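You operate a simulated robot arm through the tools that you are given. There is no shell and no other tool.

You are at the controls of a simulated robot arm. One attempt, no reset.

TASK
Dose the card's strokes at 40 ml a stroke, then switch the dosing pump off.
Fine: switch it on and zero the counter first; leave the lance in the tub.

The check looks at the end state, three seconds after you hand in, the way a careful person would. Anything else that was tipped, shoved, dropped, spilled or broken makes it a failure.

THE ROBOT
A 7-joint arm with a three-finger gripper, fixed in place. Base frame: the origin is at the foot of the arm, x ahead of it, y to its left, z up. Units: m, rad, N and s.
With the tool pointing down near the work surface it reaches from about 0.1 to 0.48 m from the base axis. Its first joint turns from -2.897 to 2.897 rad. Payload 2.69 kg.
The tool frame sits at the grasp point between the pads (the TCP): z along the fingers, y along the line on which they close. The tips reach 0.03 m beyond it. The gripper opens to 0.128 m. The gripper's body begins 0.117 m behind the TCP.
Orientation is that of the tool frame in the base frame, as [roll, pitch, yaw] about the fixed x, y, z axes, in that order (R = Rz(yaw) Ry(pitch) Rx(roll)). With the fingers straight down and closing along the base's y, the tool's x points along the base's -x, its y along +y and its z along -z.

THE INTERFACE
- The arm moves only by the tool nudge_tool. Its argument "steps" is a list that holds one entry, the list of rows, each a list of 7 numbers: the opening in per cent of the stroke, from 0 (shut) to 100 (fully open), then the shift along the tool's x, y, z in m, then the turn, a rotation vector about the tool's x, y, z in rad. In form: [[[claw, tx, ty, tz, wx, wy, wz], ...]]. A call has 1 to 20 rows; each row shifts and turns the commanded pose from where the row before left it, along the tool's axes as they then stand. Rows are played at 5 a second. More than 0.05 m and 0.15 rad between two rows, or a gripper value outside its range, and nothing of the call is played. A pose out of reach is approached as far as the arm can. The call stops where the force on the tool passes 60 N (or 10 N more than at its start, if that is more) or the arm is blocked; 0.2 s more then pass. Each finger halts on what it meets, pressing with about 35 N; the grip force reading is that of the motor and also rises with nothing between the fingers. The clock runs only during rows and for 0.2 s after the last one: add rows that do not move to give the fingers time. It gives the time, the measured TCP pose, the force on the tool (base axes), the opening and the grip force at its end, in the units of the frame above (readings bear some noise), with the torque about the TCP (base axes, N m) and any sound that the robot's microphone picked up.
- Cameras (640 x 400 px; columns grow to the right, rows downward): "scene" is fixed at [0.0516, 0.6368, 1.8222]; the picture's right is [-0.36, -0.93, 0.00], its down [-0.71, 0.28, -0.65] and it looks along [0.60, -0.24, -0.76] (base axes); focal length 214 px, centre (320, 200). "wrist" rides on the gripper at [0.058, 0.054, -0.131] in the tool frame; the picture's right is [-0.68, 0.74, 0.00], its down [-0.62, -0.56, -0.55] and it looks along [-0.40, -0.37, 0.84] (tool axes); focal length 234 px, centre (320, 200). There is no depth. A picture from a camera that has moved, and an enlarged one, comes with that camera's place and axes in the base frame and with its lens. The place of the scene camera against the robot may be out by one fixed shift of up to 0.018 m in any direction.
- get_image(camera): a new picture of that camera. No time passes.
- slide_trunk(by): slides the trunk up (or, below 0, down) by that many m; the arm rides with it, the base frame stays. It gives what a move gives, with no picture.
- zoom(camera, box): a new picture of the part [left, top, right, bottom] of that camera's present view, enlarged. No time passes.
- close_job(): hands the job in; it is judged then, once.

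Nothing tells you positions but the pictures and the camera data. Unless the task says otherwise, let go and move clear before handing in.

The tools are called after "Request:" as name(argument=value, ...) on one line, values as JSON. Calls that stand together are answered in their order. nudge_tool: Moves the arm, as the interface text tells. Its arguments: {"type":"object","properties":{"steps":{"type":"array","items":{"type":"array","items":{"type":"array","items":{"type":"number"}}}}},"required":["steps"]} The other tools are called the same way: slide_trunk (by) slides the trunk up or down; get_image (camera) takes a picture; zoom (camera, box) takes an enlarged picture of a part of a camera's view; close_job () hands the job in.

At the start:

```text
time: 0.0
tcp_pos: [0.5956, 0.2722, 1.4636]
orientation: [-3.141, 0.0, 3.141]
wrist_force: [-0.2, -1.0, 0.2]
wrist_torque: [-0.02, -0.03, 0.0]
gripper_width: 0.128
finger_force: 0.0
trunk travel left (down, up): [-0.175, 0.175]
```

scene: 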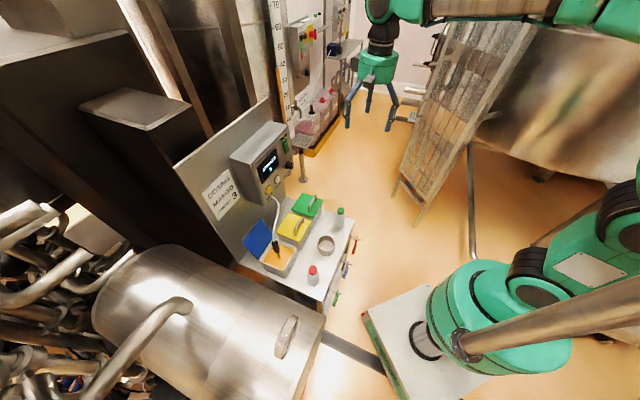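
wrist: 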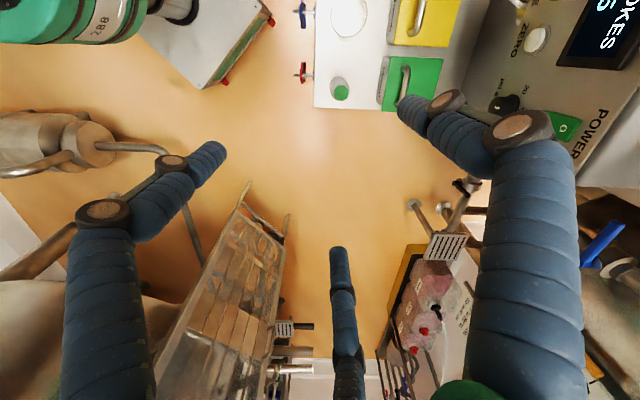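

I see a bench with a dosing pump on a back panel, three tubs (blue/yellow/green), a card on the panel, and the arm hanging above to the right. I'll zoom in on the pump and card first.

Request:
zoom(camera="scene", box=[170, 100, 370, 320])

Request:
zoom(camera="scene", box=[195, 115, 305, 215])

Request:
zoom(camera="wrist", box=[440, 0, 640, 180])

```text
1.82 times, centred on (270, 210) of scene
camera zoom: at [0.0516, 0.6368, 1.8222], right [-0.36, -0.93, 0.0], down [-0.71, 0.28, -0.65], along [0.6, -0.24, -0.76], focal length 390 px, centre (411, 182)
```

zoom: 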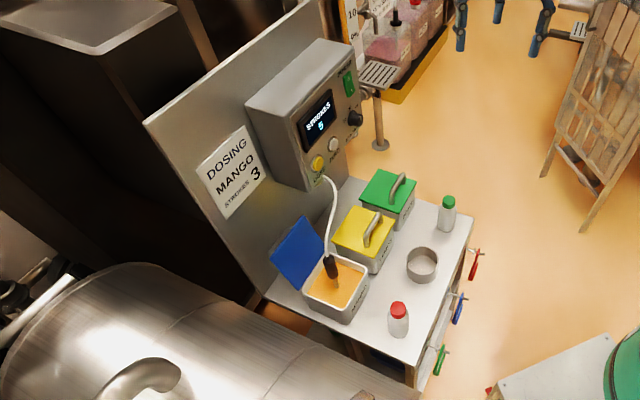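

```text
4.00 times, centred on (250, 165) of scene
camera zoom: at [0.0516, 0.6368, 1.8222], right [-0.36, -0.93, 0.0], down [-0.71, 0.28, -0.65], along [0.6, -0.24, -0.76], focal length 858 px, centre (600, 340)
```

zoom: 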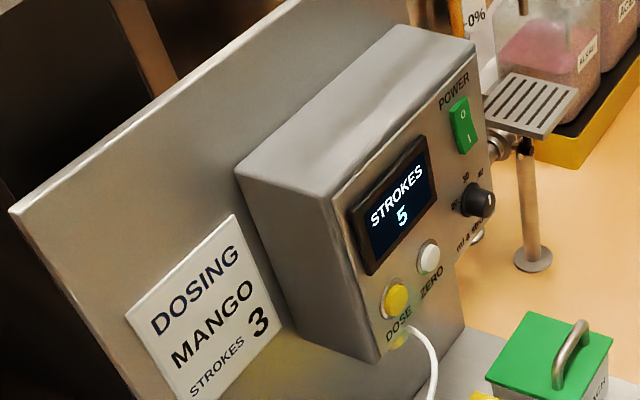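

```text
2.22 times, centred on (540, 90) of wrist
camera zoom: at [0.5364, 0.3261, 1.5944], right [0.68, 0.74, 0.0], down [0.62, -0.57, 0.55], along [0.4, -0.37, -0.84], focal length 520 px, centre (-169, 444)
```

zoom: 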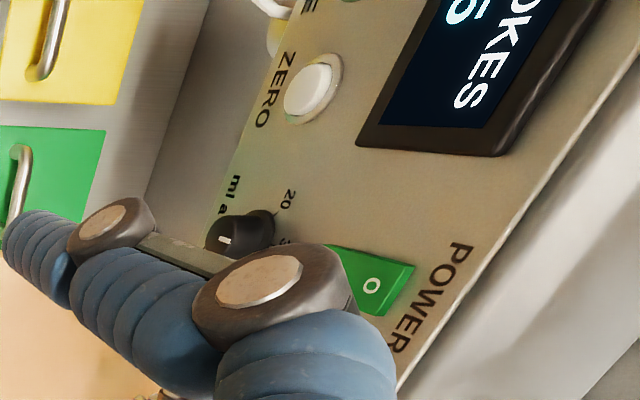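

The card reads "DOSING MANGO, STROKES 3", and the counter shows 5 at the moment. The pump face looks vertical at roughly (0.74, 0.56, 1.18), facing the robot. I'll zoom in for the details of the controls.

Request:
zoom(camera="scene", box=[255, 115, 303, 145])

Request:
zoom(camera="scene", box=[255, 140, 303, 170])

Request:
zoom(camera="scene", box=[240, 200, 320, 280])

Request:
zoom(camera="wrist", box=[490, 60, 600, 150])

```text
13.33 times, centred on (279, 130) of scene
camera zoom: at [0.0516, 0.6368, 1.8222], right [-0.36, -0.93, 0.0], down [-0.71, 0.28, -0.65], along [0.6, -0.24, -0.76], focal length 2860 px, centre (867, 1133)
```

zoom: 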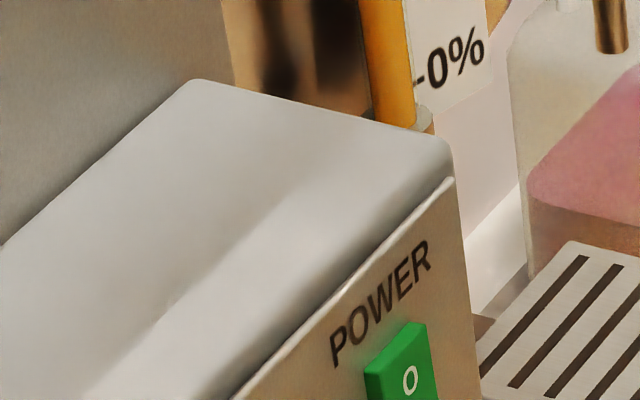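

```text
13.33 times, centred on (279, 155) of scene
camera zoom: at [0.0516, 0.6368, 1.8222], right [-0.36, -0.93, 0.0], down [-0.71, 0.28, -0.65], along [0.6, -0.24, -0.76], focal length 2860 px, centre (867, 800)
```

zoom: 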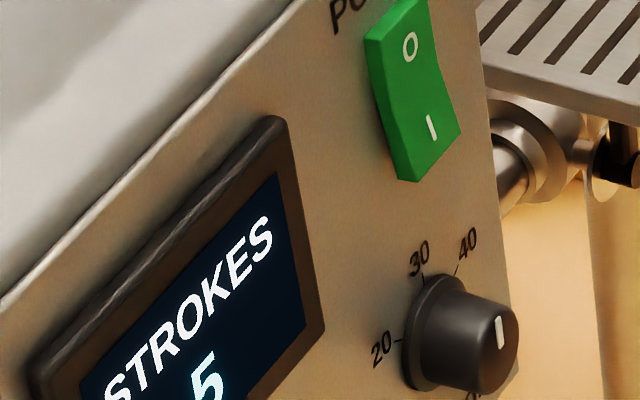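

```text
5.00 times, centred on (280, 240) of scene
camera zoom: at [0.0516, 0.6368, 1.8222], right [-0.36, -0.93, 0.0], down [-0.71, 0.28, -0.65], along [0.6, -0.24, -0.76], focal length 1072 px, centre (520, 0)
```

zoom: 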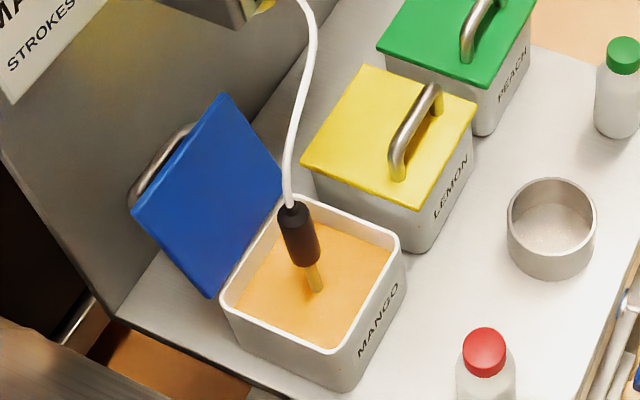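

```text
4.44 times, centred on (545, 105) of wrist
camera zoom: at [0.5364, 0.3261, 1.5944], right [0.68, 0.74, 0.0], down [0.62, -0.57, 0.55], along [0.4, -0.37, -0.84], focal length 1041 px, centre (-680, 622)
```

zoom: 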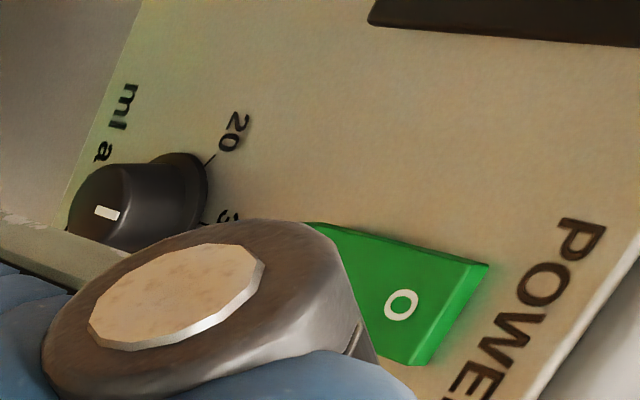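

The lance is already in the MANGO tub, and the knob pointer looks to be near 30. Before moving I'll look at how the gripper is built.

Request:
zoom(camera="scene", box=[330, 10, 440, 140])

Request:
get_image(camera="wrist")

```text
3.08 times, centred on (385, 75) of scene
camera zoom: at [0.0516, 0.6368, 1.8222], right [-0.36, -0.93, 0.0], down [-0.71, 0.28, -0.65], along [0.6, -0.24, -0.76], focal length 660 px, centre (120, 585)
```

zoom: 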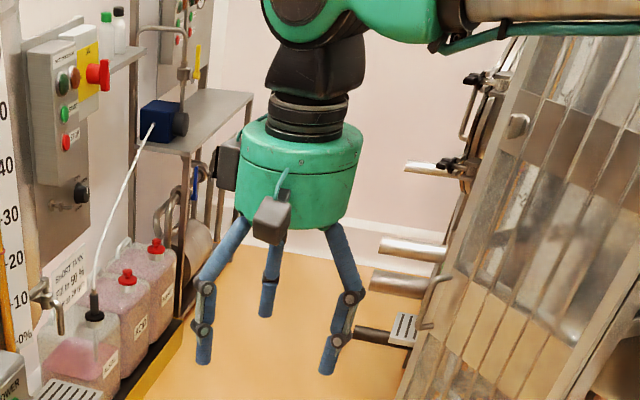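

```text
taken
camera wrist: at [0.5364, 0.3261, 1.5944], right [0.68, 0.74, 0.0], down [0.62, -0.57, 0.55], along [0.4, -0.37, -0.84], focal length 234 px, centre (320, 200)
```

wrist: 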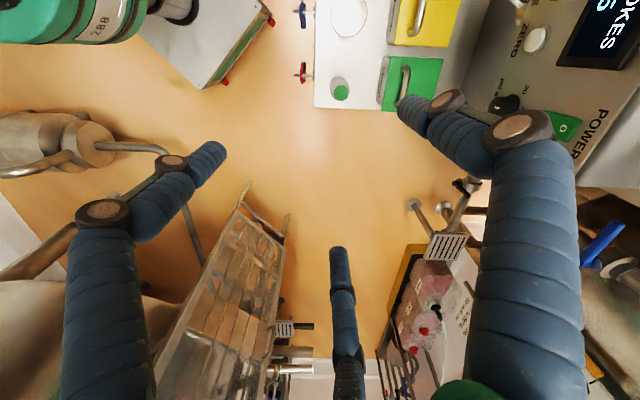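

The gripper is drawn with three jointed fingers, so I'll close it in free air to see what the tip looks like for pressing.

Request:
nudge_tool(steps=[[[0, 0, 0, 0, 0, 0, 0], [0, 0, 0, 0, 0, 0, 0], [0, 0, 0, 0, 0, 0, 0], [0, 0, 0, 0, 0, 0, 0]]])

Request:
get_image(camera="wrist")

Request:
zoom(camera="scene", box=[330, 10, 440, 140])

```text
time: 1.0
tcp_pos: [0.5946, 0.2715, 1.4637]
orientation: [3.141, 0.0, 3.14]
wrist_force: [-0.2, 1.0, -0.2]
wrist_torque: [0.01, -0.04, -0.04]
gripper_width: 0.0024
finger_force: 31.3
trunk travel left (down, up): [-0.175, 0.175]
```

```text
taken
camera wrist: at [0.5364, 0.3261, 1.5944], right [0.68, 0.74, 0.0], down [0.62, -0.57, 0.55], along [0.4, -0.37, -0.84], focal length 234 px, centre (320, 200)
```

wrist: 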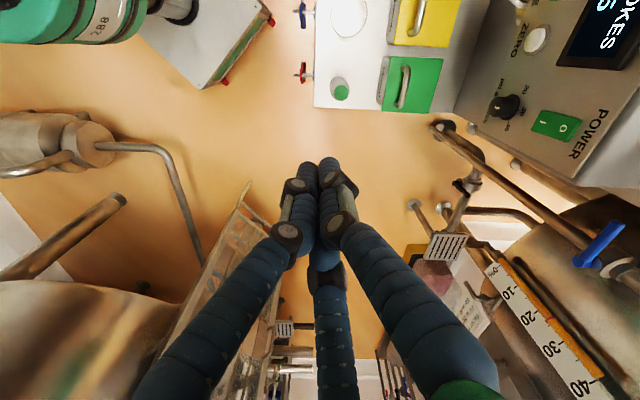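

```text
3.08 times, centred on (385, 75) of scene
camera zoom: at [0.0516, 0.6368, 1.8222], right [-0.36, -0.93, 0.0], down [-0.71, 0.28, -0.65], along [0.6, -0.24, -0.76], focal length 660 px, centre (120, 585)
```

zoom: 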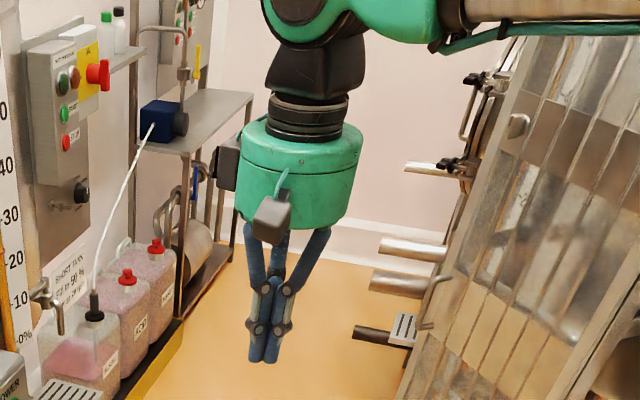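

When closed, the fingers meet at a compact tip close to where I predicted. The knob and switch are now unobstructed in the wrist view, so I'll zoom there.

Request:
zoom(camera="wrist", box=[470, 0, 640, 170])

Request:
zoom(camera="wrist", box=[480, 80, 590, 150])

```text
2.35 times, centred on (555, 85) of wrist
camera zoom: at [0.5364, 0.3261, 1.5944], right [0.68, 0.74, 0.0], down [0.62, -0.57, 0.55], along [0.4, -0.37, -0.84], focal length 551 px, centre (-233, 471)
```

zoom: 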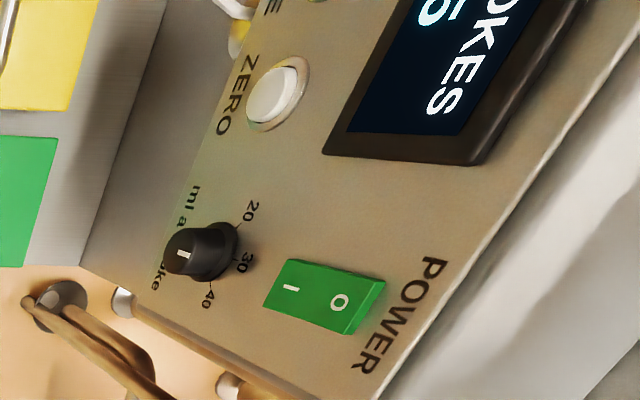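

```text
5.71 times, centred on (535, 115) of wrist
camera zoom: at [0.5364, 0.3261, 1.5944], right [0.68, 0.74, 0.0], down [0.62, -0.57, 0.55], along [0.4, -0.37, -0.84], focal length 1338 px, centre (-909, 686)
```

zoom: 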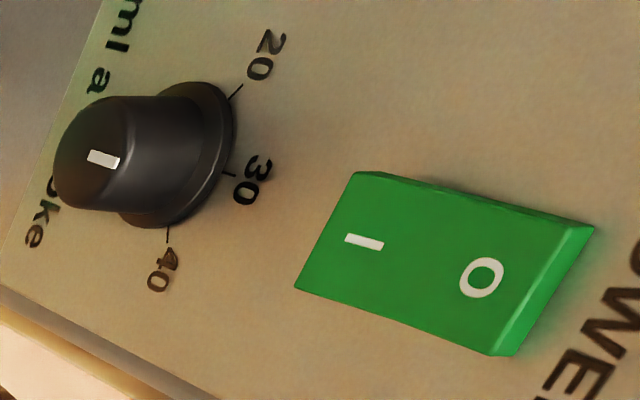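

The knob points at 30, with 40 to its right, so it needs a clockwise turn. I'll turn the tool to face the panel: yaw about 42°, then pitch to horizontal while staying clear of everything.

Request:
nudge_tool(steps=[[[0, 0, 0, 0, 0, 0, -0.1466], [0, 0, 0, 0, 0, 0, -0.1466], [0, 0, 0, 0, 0, 0, -0.1466], [0, 0, 0, 0, 0, 0, -0.1466], [0, 0, 0, 0, 0, 0, -0.1466], [0, 0, 0, 0, 0, -0.1428, 0], [0, 0, 0, 0, 0, -0.1428, 0], [0, 0, 0, 0, 0, -0.1428, 0], [0, 0, 0, 0, 0, -0.1428, 0], [0, 0, 0, 0, 0, -0.1428, 0], [0, 0, 0, 0, 0, -0.1428, 0], [0, 0, 0, 0, 0, -0.1428, 0], [0, 0, 0, 0, 0, -0.1428, 0], [0, 0, 0, 0, 0, -0.1428, 0], [0, 0, 0, 0, 0, -0.1428, 0], [0, 0, 0, 0, 0, -0.1428, 0]]])

Request:
get_image(camera="wrist")

Request:
get_image(camera="scene")

```text
time: 4.4
tcp_pos: [0.5953, 0.2704, 1.4665]
orientation: [-0.427, 1.567, 0.303]
wrist_force: [-3.6, -1.0, 8.5]
wrist_torque: [-0.67, 0.73, -0.19]
gripper_width: 0.0023
finger_force: 31.7
trunk travel left (down, up): [-0.175, 0.175]
```

```text
taken
camera wrist: at [0.4608, 0.2242, 1.4073], right [-0.49, 0.55, 0.68], down [-0.03, -0.79, 0.61], along [0.87, 0.28, 0.41], focal length 234 px, centre (320, 200)
```

wrist: 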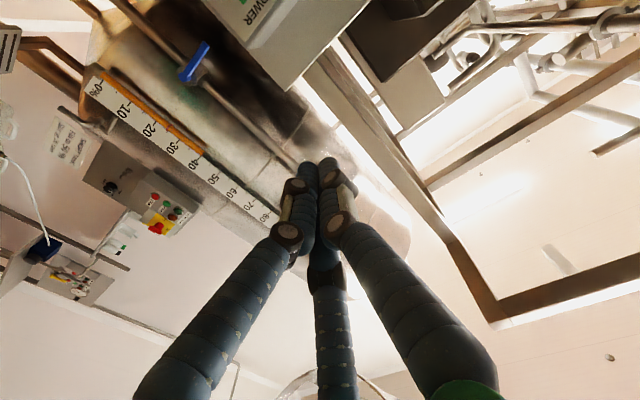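

```text
taken
```

scene: 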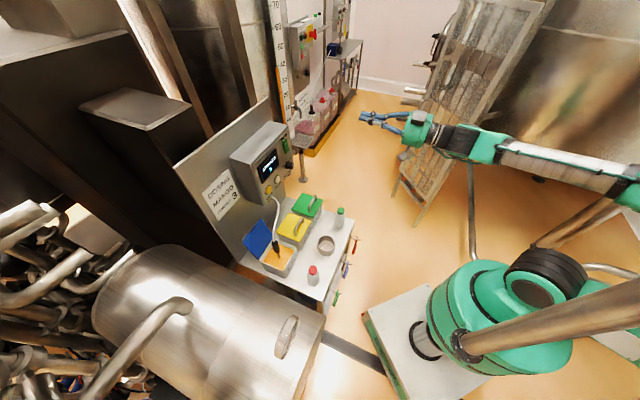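

The tool now points horizontally into the panel direction. I'll check the force again while stationary, then lower and shift left so I'm in front of the pump at a standoff.

Request:
nudge_tool(steps=[[[0, 0, 0, 0, 0, 0, 0], [0, 0.03, 0.011, 0, 0, 0, 0], [0, 0.035, 0.013, 0, 0, 0, 0], [0, 0.035, 0.013, 0, 0, 0, 0], [0, 0.035, 0.013, 0, 0, 0, 0], [0, 0.035, 0.012, 0, 0, 0, 0], [0, 0.03, 0.012, 0, 0, 0, 0], [0, 0.02, 0.008, 0, 0, 0, 0], [0, 0, 0, 0, 0, 0, 0], [0, 0, 0, 0, 0, 0, 0]]])

Request:
get_image(camera="wrist")

Request:
get_image(camera="scene")

```text
time: 6.6
tcp_pos: [0.5397, 0.3322, 1.2434]
orientation: [-2.888, 1.571, -2.157]
wrist_force: [0.1, 0.4, 0.1]
wrist_torque: [0.0, 0.03, 0.0]
gripper_width: 0.0019
finger_force: 31.0
trunk travel left (down, up): [-0.175, 0.175]
```

```text
taken
camera wrist: at [0.4065, 0.2849, 1.1844], right [-0.49, 0.55, 0.68], down [-0.03, -0.79, 0.62], along [0.87, 0.28, 0.4], focal length 234 px, centre (320, 200)
```

wrist: 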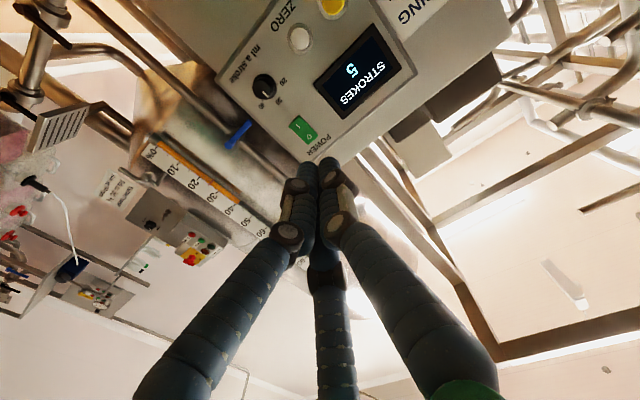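

```text
taken
```

scene: 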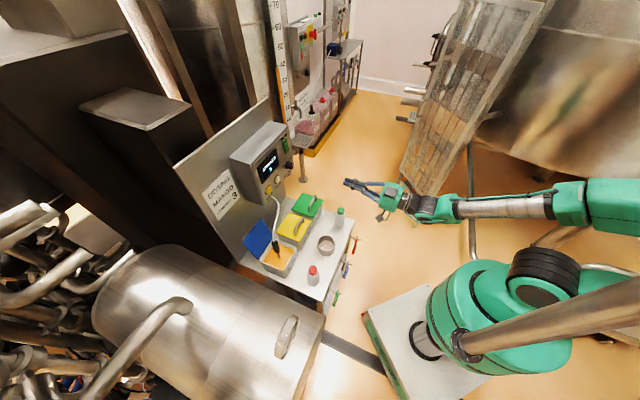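

The force reads zero and the wrist camera now shows all the controls. I'll zoom in to measure them.

Request:
zoom(camera="wrist", box=[210, 0, 420, 170])

Request:
zoom(camera="wrist", box=[230, 60, 340, 150])

```text
2.35 times, centred on (315, 85) of wrist
camera zoom: at [0.4065, 0.2849, 1.1844], right [-0.49, 0.55, 0.68], down [-0.03, -0.79, 0.62], along [0.87, 0.28, 0.4], focal length 551 px, centre (332, 471)
```

zoom: 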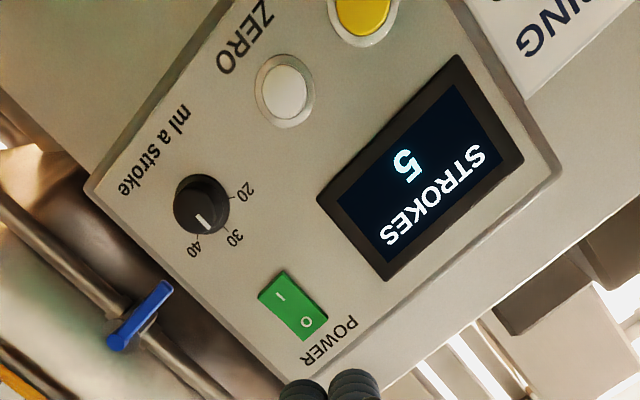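

```text
4.44 times, centred on (285, 105) of wrist
camera zoom: at [0.4065, 0.2849, 1.1844], right [-0.49, 0.55, 0.68], down [-0.03, -0.79, 0.62], along [0.87, 0.28, 0.4], focal length 1041 px, centre (476, 622)
```

zoom: 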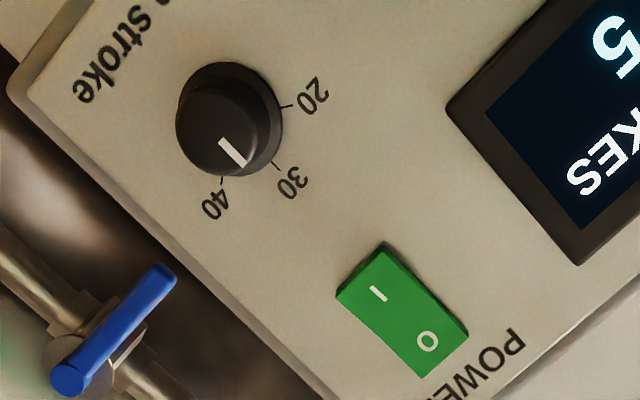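

The panel is square to the tool within about 1°. In tool axes from the TCP, I place ZERO at (+0.087, +0.038), the knob at (+0.080, -0.057) and the power "I" at (-0.008, -0.064), all about 0.32 m ahead. I'll advance to about 7 cm short of the power switch and re-measure there.

Request:
nudge_tool(steps=[[[0, 0, -0.009, 0.02, 0, 0, 0], [0, 0, -0.009, 0.03, 0, 0, 0], [0, 0, -0.009, 0.035, 0, 0, 0], [0, 0, -0.009, 0.035, 0, 0, 0], [0, 0, -0.009, 0.035, 0, 0, 0], [0, 0, -0.009, 0.03, 0, 0, 0], [0, 0, -0.009, 0.025, 0, 0, 0], [0, 0, 0, 0.01, 0, 0, 0], [0, 0, 0, 0, 0, 0, 0], [0, 0, 0, 0, 0, 0, 0]]])

Request:
get_image(camera="wrist")

Request:
get_image(camera="scene")

```text
time: 8.8
tcp_pos: [0.7471, 0.4347, 1.2432]
orientation: [-2.6, 1.57, -1.865]
wrist_force: [0.1, -0.9, -0.4]
wrist_torque: [-0.02, 0.03, 0.01]
gripper_width: 0.0022
finger_force: 31.1
trunk travel left (down, up): [-0.175, 0.175]
```

```text
taken
camera wrist: at [0.6122, 0.3868, 1.1853], right [-0.49, 0.55, 0.68], down [-0.03, -0.79, 0.62], along [0.87, 0.28, 0.4], focal length 234 px, centre (320, 200)
```

wrist: 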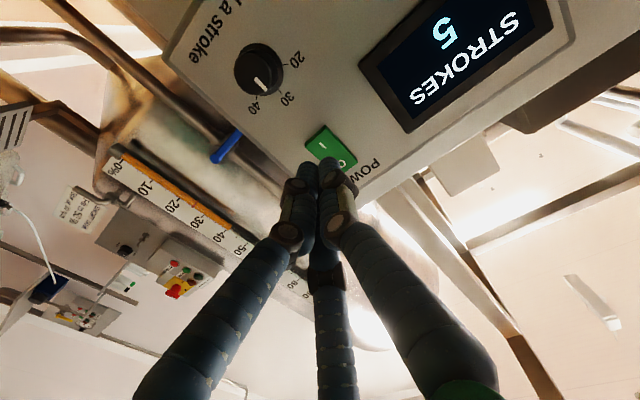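

```text
taken
```

scene: 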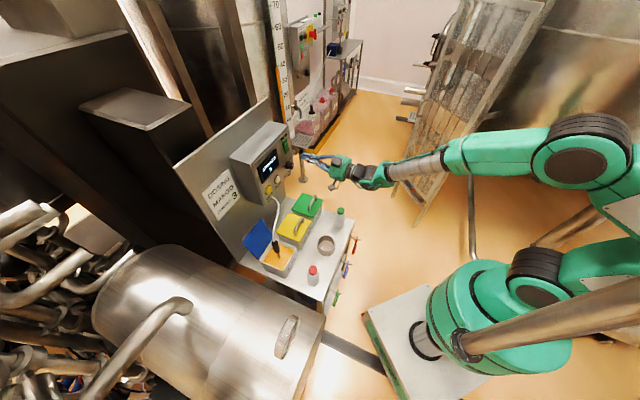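

It followed cleanly. I'll zoom in to refine the switch position and see its state.

Request:
zoom(camera="wrist", box=[290, 110, 370, 180])

Request:
zoom(camera="wrist", box=[210, 20, 320, 120])

Request:
zoom(camera="scene", box=[260, 120, 340, 190])

```text
5.71 times, centred on (330, 145) of wrist
camera zoom: at [0.6122, 0.3868, 1.1853], right [-0.49, 0.55, 0.68], down [-0.03, -0.79, 0.62], along [0.87, 0.28, 0.4], focal length 1338 px, centre (263, 514)
```

zoom: 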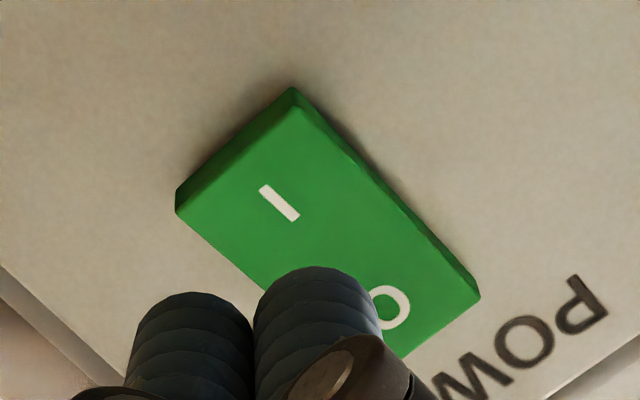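

```text
4.00 times, centred on (265, 70) of wrist
camera zoom: at [0.6122, 0.3868, 1.1853], right [-0.49, 0.55, 0.68], down [-0.03, -0.79, 0.62], along [0.87, 0.28, 0.4], focal length 937 px, centre (540, 720)
```

zoom: 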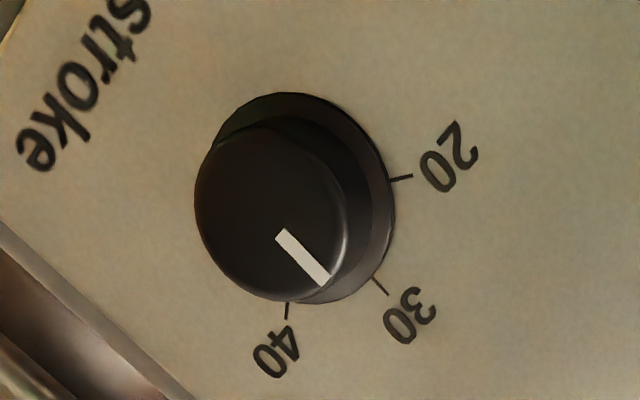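

```text
5.71 times, centred on (300, 155) of scene
camera zoom: at [0.0516, 0.6368, 1.8222], right [-0.36, -0.93, 0.0], down [-0.71, 0.28, -0.65], along [0.6, -0.24, -0.76], focal length 1226 px, centre (434, 457)
```

zoom: 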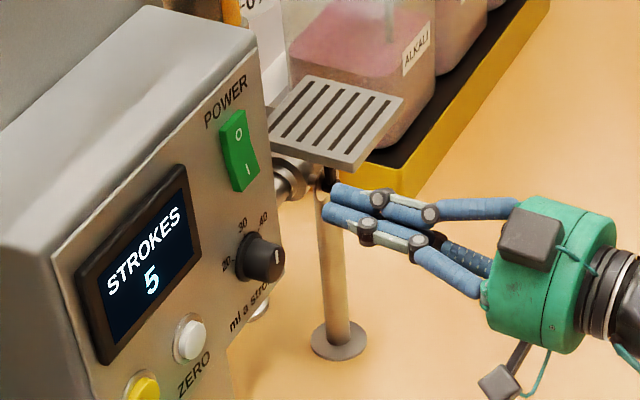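

The rocker's "I" sits about 9 mm above the tip's line and 3 mm right of it. I'll line up and go to about 1–2 cm short of contact.

Request:
nudge_tool(steps=[[[0, -0.007, -0.0033, 0, 0, 0, 0], [0, 0, 0, 0.02, 0, 0, 0], [0, 0, 0, 0.02, 0, 0, 0], [0, 0, 0, 0.015, 0, 0, 0], [0, 0, 0, 0, 0, 0, 0]]])

Request:
zoom(camera="wrist", box=[260, 80, 400, 200])

Request:
zoom(camera="scene", box=[260, 120, 340, 190])

```text
time: 10.0
tcp_pos: [0.7898, 0.4686, 1.2502]
orientation: [-2.636, 1.57, -1.903]
wrist_force: [0.2, -0.4, -0.6]
wrist_torque: [0.01, -0.01, 0.02]
gripper_width: 0.0019
finger_force: 31.3
trunk travel left (down, up): [-0.175, 0.175]
```

```text
3.33 times, centred on (330, 140) of wrist
camera zoom: at [0.6563, 0.4205, 1.1915], right [-0.49, 0.55, 0.68], down [-0.03, -0.79, 0.62], along [0.87, 0.28, 0.4], focal length 781 px, centre (287, 400)
```

zoom: 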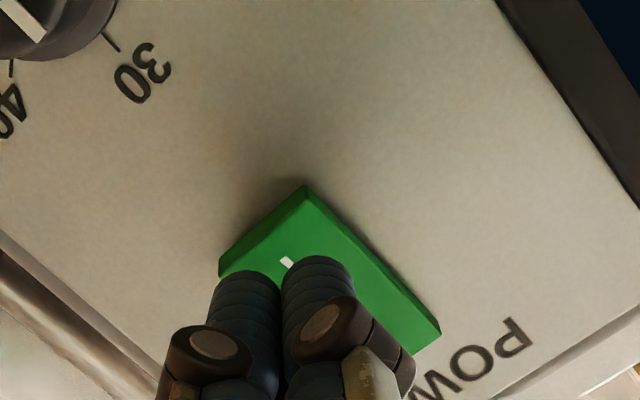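

```text
5.71 times, centred on (300, 155) of scene
camera zoom: at [0.0516, 0.6368, 1.8222], right [-0.36, -0.93, 0.0], down [-0.71, 0.28, -0.65], along [0.6, -0.24, -0.76], focal length 1226 px, centre (434, 457)
```

zoom: 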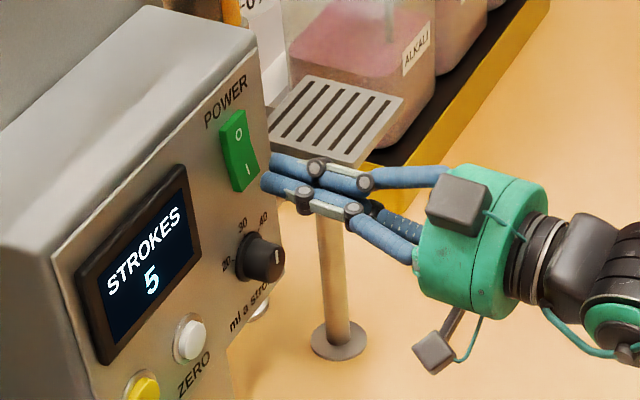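

The tip lies just short of the "I" half. I'll press in small steps and watch the force.

Request:
nudge_tool(steps=[[[0, 0, 0, 0.004, 0, 0, 0], [0, 0, 0, 0.004, 0, 0, 0], [0, 0, 0, 0.004, 0, 0, 0], [0, 0, 0, 0, 0, 0, 0]]])

Request:
zoom(camera="scene", box=[260, 120, 340, 190])

```text
time: 11.0
tcp_pos: [0.7986, 0.4764, 1.25]
orientation: [0.247, 1.571, 0.977]
wrist_force: [0.1, -0.8, 0.6]
wrist_torque: [0.02, -0.02, 0.02]
gripper_width: 0.0019
finger_force: 31.5
trunk travel left (down, up): [-0.175, 0.175]
```

```text
5.71 times, centred on (300, 155) of scene
camera zoom: at [0.0516, 0.6368, 1.8222], right [-0.36, -0.93, 0.0], down [-0.71, 0.28, -0.65], along [0.6, -0.24, -0.76], focal length 1226 px, centre (434, 457)
```

zoom: 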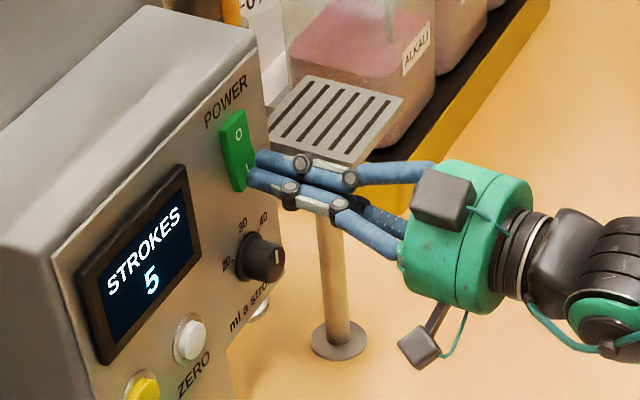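

No contact yet, with force still near zero. I'll keep going in small steps.

Request:
nudge_tool(steps=[[[0, 0, 0, 0.003, 0, 0, 0], [0, 0, 0, 0.003, 0, 0, 0], [0, 0, 0, 0, 0, 0, 0]]])

Request:
zoom(camera="scene", box=[260, 120, 340, 190])

Request:
zoom(camera="wrist", box=[260, 80, 400, 200])

```text
time: 11.8
tcp_pos: [0.8026, 0.4794, 1.249]
orientation: [-3.011, 1.57, -2.28]
wrist_force: [-0.5, -1.1, -0.4]
wrist_torque: [0.02, 0.02, 0.04]
gripper_width: 0.0021
finger_force: 31.4
trunk travel left (down, up): [-0.175, 0.175]
```

```text
5.71 times, centred on (300, 155) of scene
camera zoom: at [0.0516, 0.6368, 1.8222], right [-0.36, -0.93, 0.0], down [-0.71, 0.28, -0.65], along [0.6, -0.24, -0.76], focal length 1226 px, centre (434, 457)
```

zoom: 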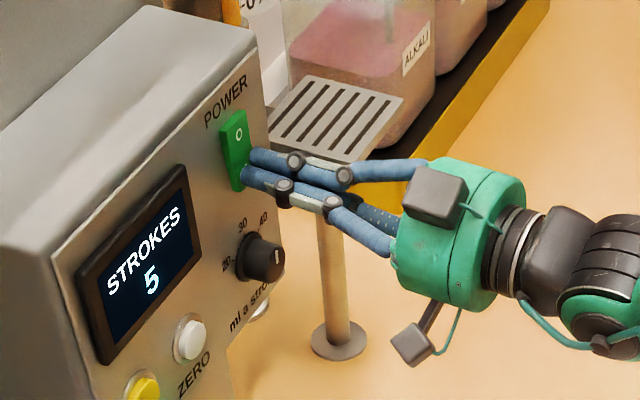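

```text
3.33 times, centred on (330, 140) of wrist
camera zoom: at [0.669, 0.4323, 1.1918], right [-0.49, 0.55, 0.68], down [-0.03, -0.79, 0.62], along [0.87, 0.28, 0.4], focal length 781 px, centre (287, 400)
```

zoom: 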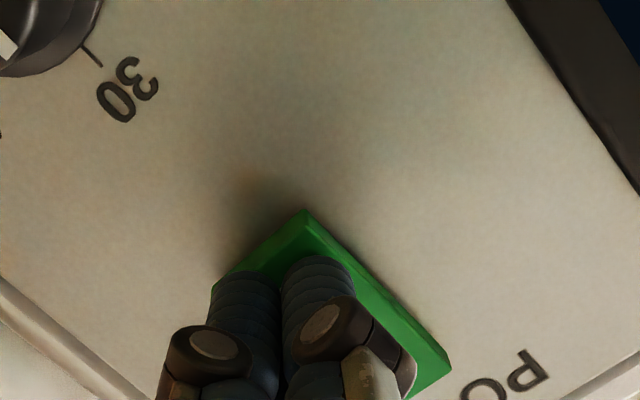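

Request:
nudge_tool(steps=[[[0, 0, 0, 0.002, 0, 0, 0], [0, 0, 0, 0.002, 0, 0, 0], [0, 0, 0, 0, 0, 0, 0]]])

Request:
zoom(camera="scene", box=[260, 120, 340, 190])

```text
time: 12.6
tcp_pos: [0.8051, 0.4818, 1.2511]
orientation: [1.789, 1.571, 2.522]
wrist_force: [-11.9, -6.5, 0.9]
wrist_torque: [0.12, -0.17, 0.08]
gripper_width: 0.0058
finger_force: 31.5
trunk travel left (down, up): [-0.175, 0.175]
```

```text
5.71 times, centred on (300, 155) of scene
camera zoom: at [0.0516, 0.6368, 1.8222], right [-0.36, -0.93, 0.0], down [-0.71, 0.28, -0.65], along [0.6, -0.24, -0.76], focal length 1226 px, centre (434, 457)
```

zoom: 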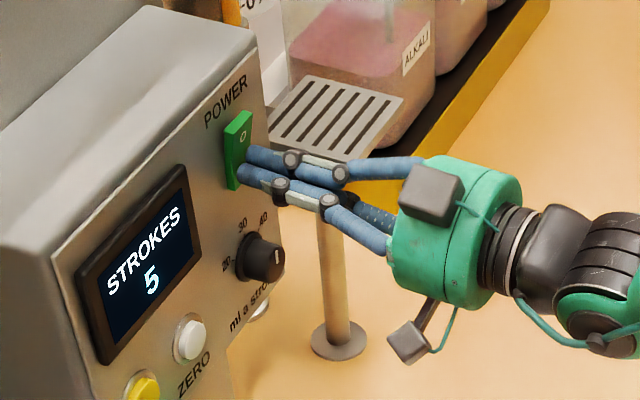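

Contact: the rocker is turning, with the O end now raised. I'll push slightly further to make sure it latches.

Request:
nudge_tool(steps=[[[0, 0, 0, 0.0015, 0, 0, 0], [0, 0, 0, 0.001, 0, 0, 0], [0, 0, 0, 0, 0, 0, 0]]])

Request:
zoom(camera="scene", box=[260, 120, 340, 190])

```text
time: 13.4
tcp_pos: [0.8043, 0.4826, 1.2509]
orientation: [-3.091, 1.568, -2.359]
wrist_force: [-36.7, -22.8, -3.5]
wrist_torque: [0.21, -0.47, 0.28]
gripper_width: 0.0061
finger_force: 31.7
trunk travel left (down, up): [-0.175, 0.175]
```

```text
5.71 times, centred on (300, 155) of scene
camera zoom: at [0.0516, 0.6368, 1.8222], right [-0.36, -0.93, 0.0], down [-0.71, 0.28, -0.65], along [0.6, -0.24, -0.76], focal length 1226 px, centre (434, 457)
```

zoom: 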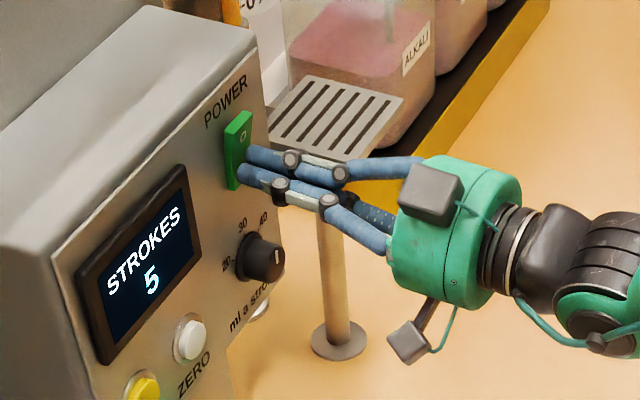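

The rocker has bottomed out at about 43 N with no further motion, so I'll back off. Then I'll shift in front of the ZERO button and look.

Request:
nudge_tool(steps=[[[0, 0, 0, -0.015, 0, 0, 0], [0, 0, 0, -0.03, 0, 0, 0], [0, 0, 0, -0.035, 0, 0, 0], [0, 0.02, 0.02, 0, 0, 0, 0], [0, 0.025, 0.027, 0, 0, 0, 0], [0, 0.026, 0.028, 0, 0, 0, 0], [0, 0.025, 0.028, 0, 0, 0, 0], [0, 0, 0, 0, 0, 0, 0], [0, 0, 0, 0, 0, 0, 0]]])

Request:
get_image(camera="wrist")

Request:
zoom(camera="scene", box=[255, 120, 335, 190])

```text
time: 15.4
tcp_pos: [0.6968, 0.4774, 1.1523]
orientation: [-3.086, 1.565, -2.322]
wrist_force: [-1.2, 0.1, 0.0]
wrist_torque: [-0.01, 0.0, 0.01]
gripper_width: 0.0024
finger_force: 30.8
out of reach, approached as far as the arm can: row 6, 7
trunk travel left (down, up): [-0.175, 0.175]
```

```text
taken
camera wrist: at [0.5649, 0.4252, 1.0953], right [-0.51, 0.53, 0.68], down [0.0, -0.79, 0.62], along [0.86, 0.31, 0.4], focal length 234 px, centre (320, 200)
```

wrist: 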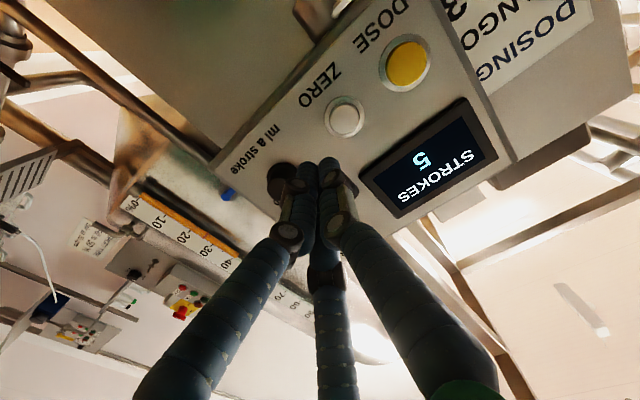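

```text
5.71 times, centred on (295, 155) of scene
camera zoom: at [0.0516, 0.6368, 1.8222], right [-0.36, -0.93, 0.0], down [-0.71, 0.28, -0.65], along [0.6, -0.24, -0.76], focal length 1226 px, centre (463, 457)
```

zoom: 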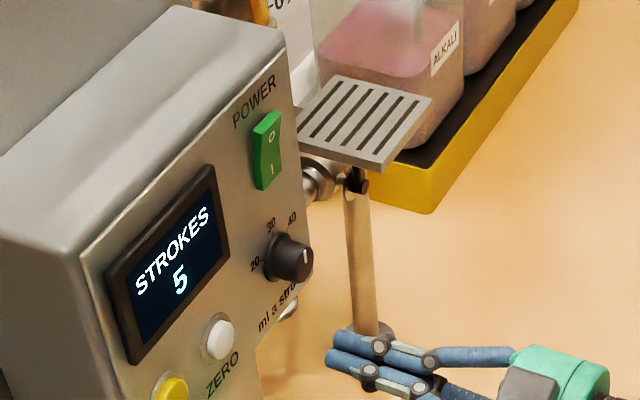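

The arm hit a reach limit at that low height, although nothing was touched. I'll raise the hand, then lower the trunk so the low controls are within reach.

Request:
nudge_tool(steps=[[[0, -0.03, 0, 0, 0, 0, 0], [0, -0.035, 0, 0, 0, 0, 0], [0, -0.035, 0, 0, 0, 0, 0], [0, 0, 0, 0, 0, 0, 0], [0, 0, 0, 0, 0, 0, 0]]])

Request:
zoom(camera="scene", box=[255, 115, 303, 145])

Request:
get_image(camera="scene")

```text
time: 16.6
tcp_pos: [0.6898, 0.4544, 1.2572]
orientation: [-2.643, 1.571, -1.913]
wrist_force: [0.3, 0.5, -0.3]
wrist_torque: [0.0, -0.03, 0.0]
gripper_width: 0.0019
finger_force: 31.8
out of reach, approached as far as the arm can: row 1
trunk travel left (down, up): [-0.175, 0.175]
```

```text
13.33 times, centred on (279, 130) of scene
camera zoom: at [0.0516, 0.6368, 1.8222], right [-0.36, -0.93, 0.0], down [-0.71, 0.28, -0.65], along [0.6, -0.24, -0.76], focal length 2860 px, centre (867, 1133)
```

zoom: 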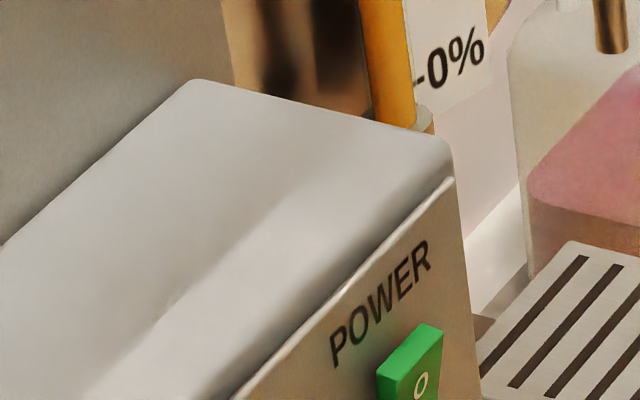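

```text
taken
```

scene: 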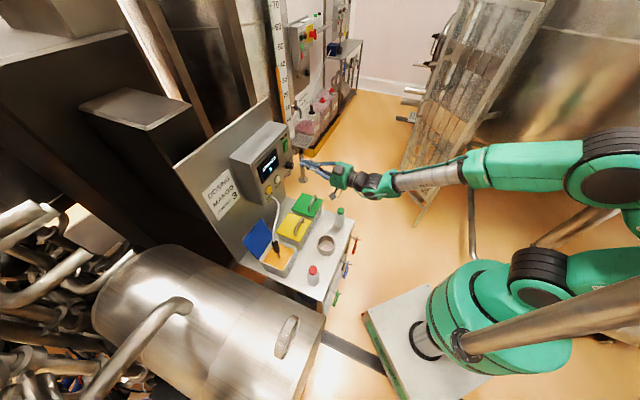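

The rocker is latched at I, so the pump is on. The hand is up at z = 1.257, so I'll lower the trunk 5 cm first and check clearance over the tubs.

Request:
slide_trunk(by=-0.05)

Request:
get_image(camera="scene")

Request:
zoom(camera="scene", box=[270, 130, 430, 240])

```text
time: 17.5
tcp_pos: [0.689, 0.4554, 1.2072]
orientation: [1.528, 1.57, 2.26]
wrist_force: [0.3, 0.6, 0.4]
wrist_torque: [0.01, 0.02, 0.0]
gripper_width: 0.0019
finger_force: 31.5
trunk travel left (down, up): [-0.125, 0.225]
```

```text
taken
```

scene: 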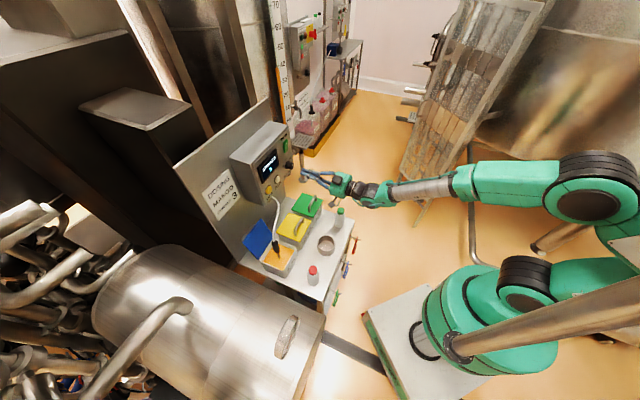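

```text
3.64 times, centred on (350, 185) of scene
camera zoom: at [0.0516, 0.6368, 1.8222], right [-0.36, -0.93, 0.0], down [-0.71, 0.28, -0.65], along [0.6, -0.24, -0.76], focal length 780 px, centre (211, 254)
```

zoom: 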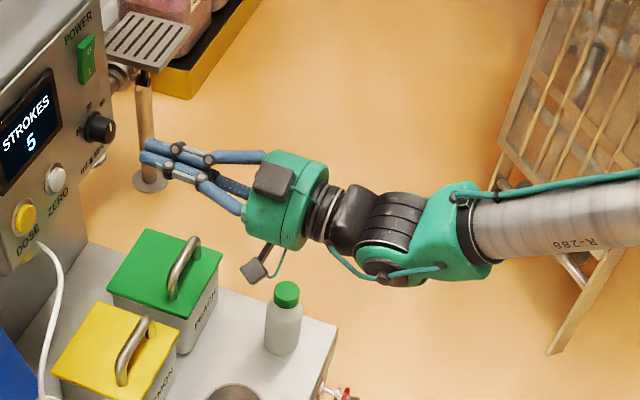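

The camera housing hangs below the hand and would come close to the tub handles (tops at about z = 1.075). I'll tilt the tool 20° nose-down so the hand and camera stay high, then move in front of ZERO at a standoff.

Request:
nudge_tool(steps=[[[0, 0, 0, 0, 0, 0.12, 0], [0, 0, 0, 0, 0, 0.12, 0], [0, 0, 0, 0, 0, 0.11, 0], [0, 0.014, 0.015, 0.005, 0, 0, 0], [0, 0.014, 0.016, 0.005, 0, 0, 0], [0, 0.015, 0.016, 0.006, 0, 0, 0], [0, 0, 0, 0, 0, 0, 0], [0, 0, 0, 0, 0, 0, 0]]])

Request:
get_image(camera="wrist")

Request:
zoom(camera="scene", box=[230, 130, 390, 240])

```text
time: 19.3
tcp_pos: [0.6592, 0.4906, 1.1601]
orientation: [-3.141, 1.221, -2.407]
wrist_force: [-0.4, 0.3, 0.6]
wrist_torque: [-0.05, 0.0, -0.02]
gripper_width: 0.0023
finger_force: 31.0
trunk travel left (down, up): [-0.125, 0.225]
```

```text
taken
camera wrist: at [0.516, 0.4354, 1.1505], right [-0.32, 0.7, 0.64], down [0.15, -0.62, 0.77], along [0.94, 0.34, 0.09], focal length 234 px, centre (320, 200)
```

wrist: 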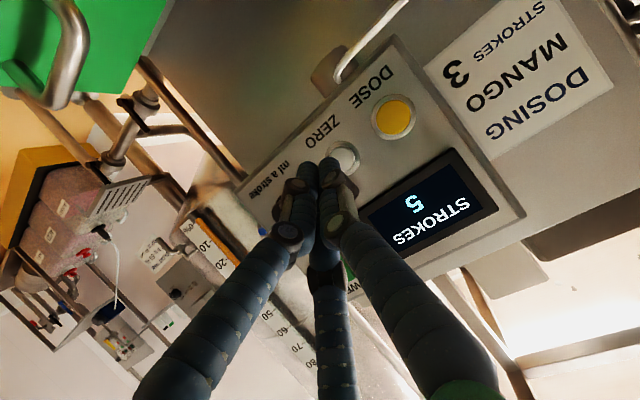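

```text
3.64 times, centred on (310, 185) of scene
camera zoom: at [0.0516, 0.6368, 1.8222], right [-0.36, -0.93, 0.0], down [-0.71, 0.28, -0.65], along [0.6, -0.24, -0.76], focal length 780 px, centre (356, 254)
```

zoom: 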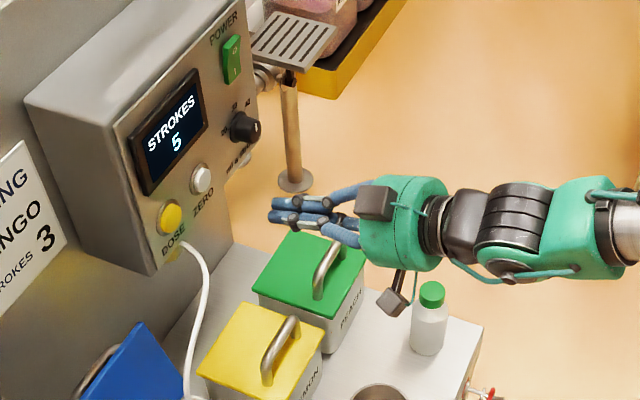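

The clearance looks good now. I'll zoom in on ZERO and DOSE for a precise measurement.

Request:
zoom(camera="wrist", box=[290, 80, 430, 200])

```text
3.33 times, centred on (360, 140) of wrist
camera zoom: at [0.516, 0.4354, 1.1505], right [-0.32, 0.7, 0.64], down [0.15, -0.62, 0.77], along [0.94, 0.34, 0.09], focal length 781 px, centre (187, 400)
```

zoom: 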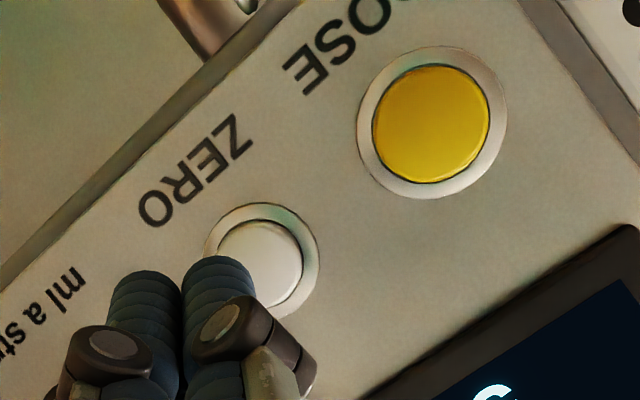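

ZERO is at lateral -0.078, z = 1.156 and DOSE at lateral -0.007, z = 1.155, so the tip is already well lined up with ZERO. I'll advance along the panel normal to about 1.5 cm short.

Request:
nudge_tool(steps=[[[0, -0.0088, -0.001, 0.0181, 0, 0, 0], [0, -0.0069, 0, 0.0188, 0, 0, 0], [0, -0.0069, 0, 0.0188, 0, 0, 0], [0, -0.0069, 0, 0.0188, 0, 0, 0], [0, 0, 0, 0, 0, 0, 0]]])

Request:
zoom(camera="wrist", box=[250, 80, 390, 200])

Request:
zoom(camera="scene", box=[230, 130, 390, 240])

```text
time: 20.5
tcp_pos: [0.7192, 0.5463, 1.1615]
orientation: [-3.14, 1.22, -2.408]
wrist_force: [0.6, 0.2, 0.1]
wrist_torque: [-0.02, -0.02, -0.02]
gripper_width: 0.0021
finger_force: 30.9
trunk travel left (down, up): [-0.125, 0.225]
```

```text
3.33 times, centred on (320, 140) of wrist
camera zoom: at [0.5763, 0.4894, 1.1528], right [-0.32, 0.7, 0.63], down [0.15, -0.62, 0.77], along [0.94, 0.34, 0.09], focal length 781 px, centre (320, 400)
```

zoom: 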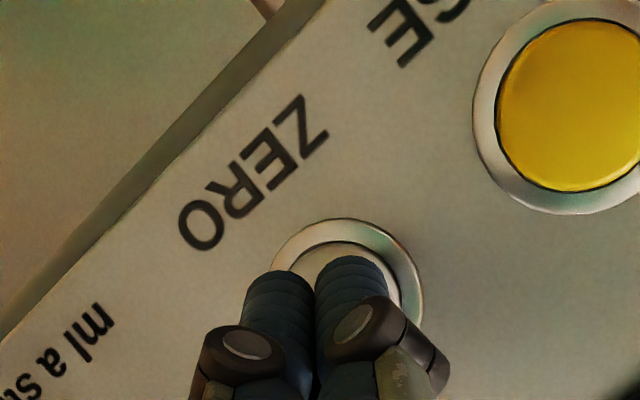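

```text
3.64 times, centred on (310, 185) of scene
camera zoom: at [0.0516, 0.6368, 1.8222], right [-0.36, -0.93, 0.0], down [-0.71, 0.28, -0.65], along [0.6, -0.24, -0.76], focal length 780 px, centre (356, 254)
```

zoom: 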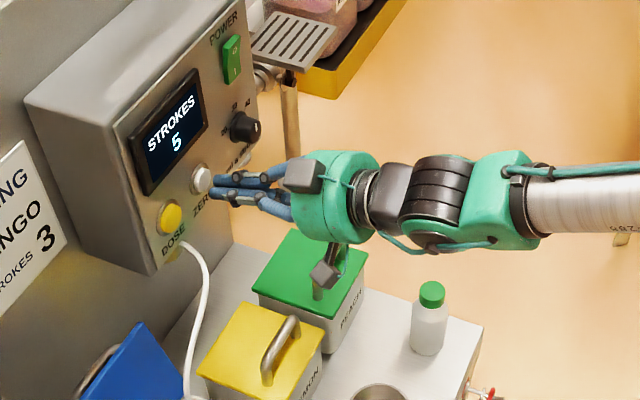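

The tip is in front of ZERO. I'll press in small steps along the panel normal.

Request:
nudge_tool(steps=[[[0, -0.00137, 0, 0.00376, 0, 0, 0], [0, -0.00137, 0, 0.00376, 0, 0, 0], [0, -0.00069, 0, 0.00188, 0, 0, 0], [0, 0, 0, 0, 0, 0, 0]]])

Request:
zoom(camera="scene", box=[245, 140, 325, 210])

```text
time: 21.5
tcp_pos: [0.7259, 0.5519, 1.1621]
orientation: [3.14, 1.222, -2.41]
wrist_force: [0.5, 0.2, 0.5]
wrist_torque: [-0.01, 0.02, 0.04]
gripper_width: 0.0019
finger_force: 31.5
trunk travel left (down, up): [-0.125, 0.225]
```

```text
5.71 times, centred on (285, 175) of scene
camera zoom: at [0.0516, 0.6368, 1.8222], right [-0.36, -0.93, 0.0], down [-0.71, 0.28, -0.65], along [0.6, -0.24, -0.76], focal length 1226 px, centre (520, 343)
```

zoom: 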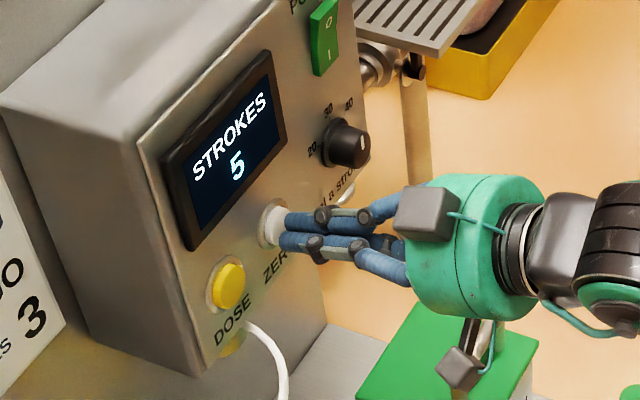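

Request:
nudge_tool(steps=[[[0, -0.00069, 0, 0.00188, 0, 0, 0], [0, -0.00069, 0, 0.00188, 0, 0, 0], [0, 0, 0, 0, 0, 0, 0]]])

Request:
zoom(camera="scene", box=[245, 140, 325, 210])

```text
time: 22.3
tcp_pos: [0.7285, 0.5524, 1.1627]
orientation: [3.142, 1.22, -2.409]
wrist_force: [0.0, -0.2, 0.9]
wrist_torque: [0.0, -0.02, -0.01]
gripper_width: 0.0021
finger_force: 31.3
trunk travel left (down, up): [-0.125, 0.225]
```

```text
5.71 times, centred on (285, 175) of scene
camera zoom: at [0.0516, 0.6368, 1.8222], right [-0.36, -0.93, 0.0], down [-0.71, 0.28, -0.65], along [0.6, -0.24, -0.76], focal length 1226 px, centre (520, 343)
```

zoom: 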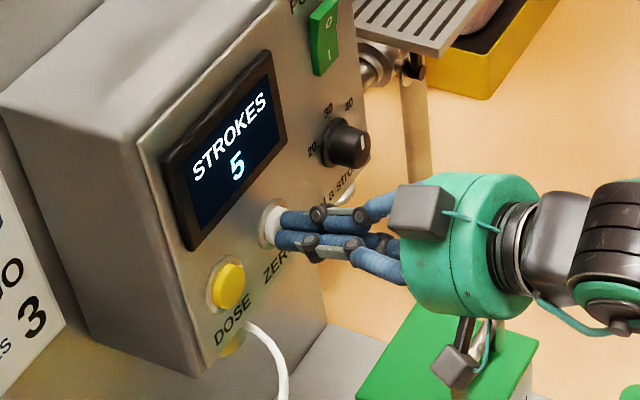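

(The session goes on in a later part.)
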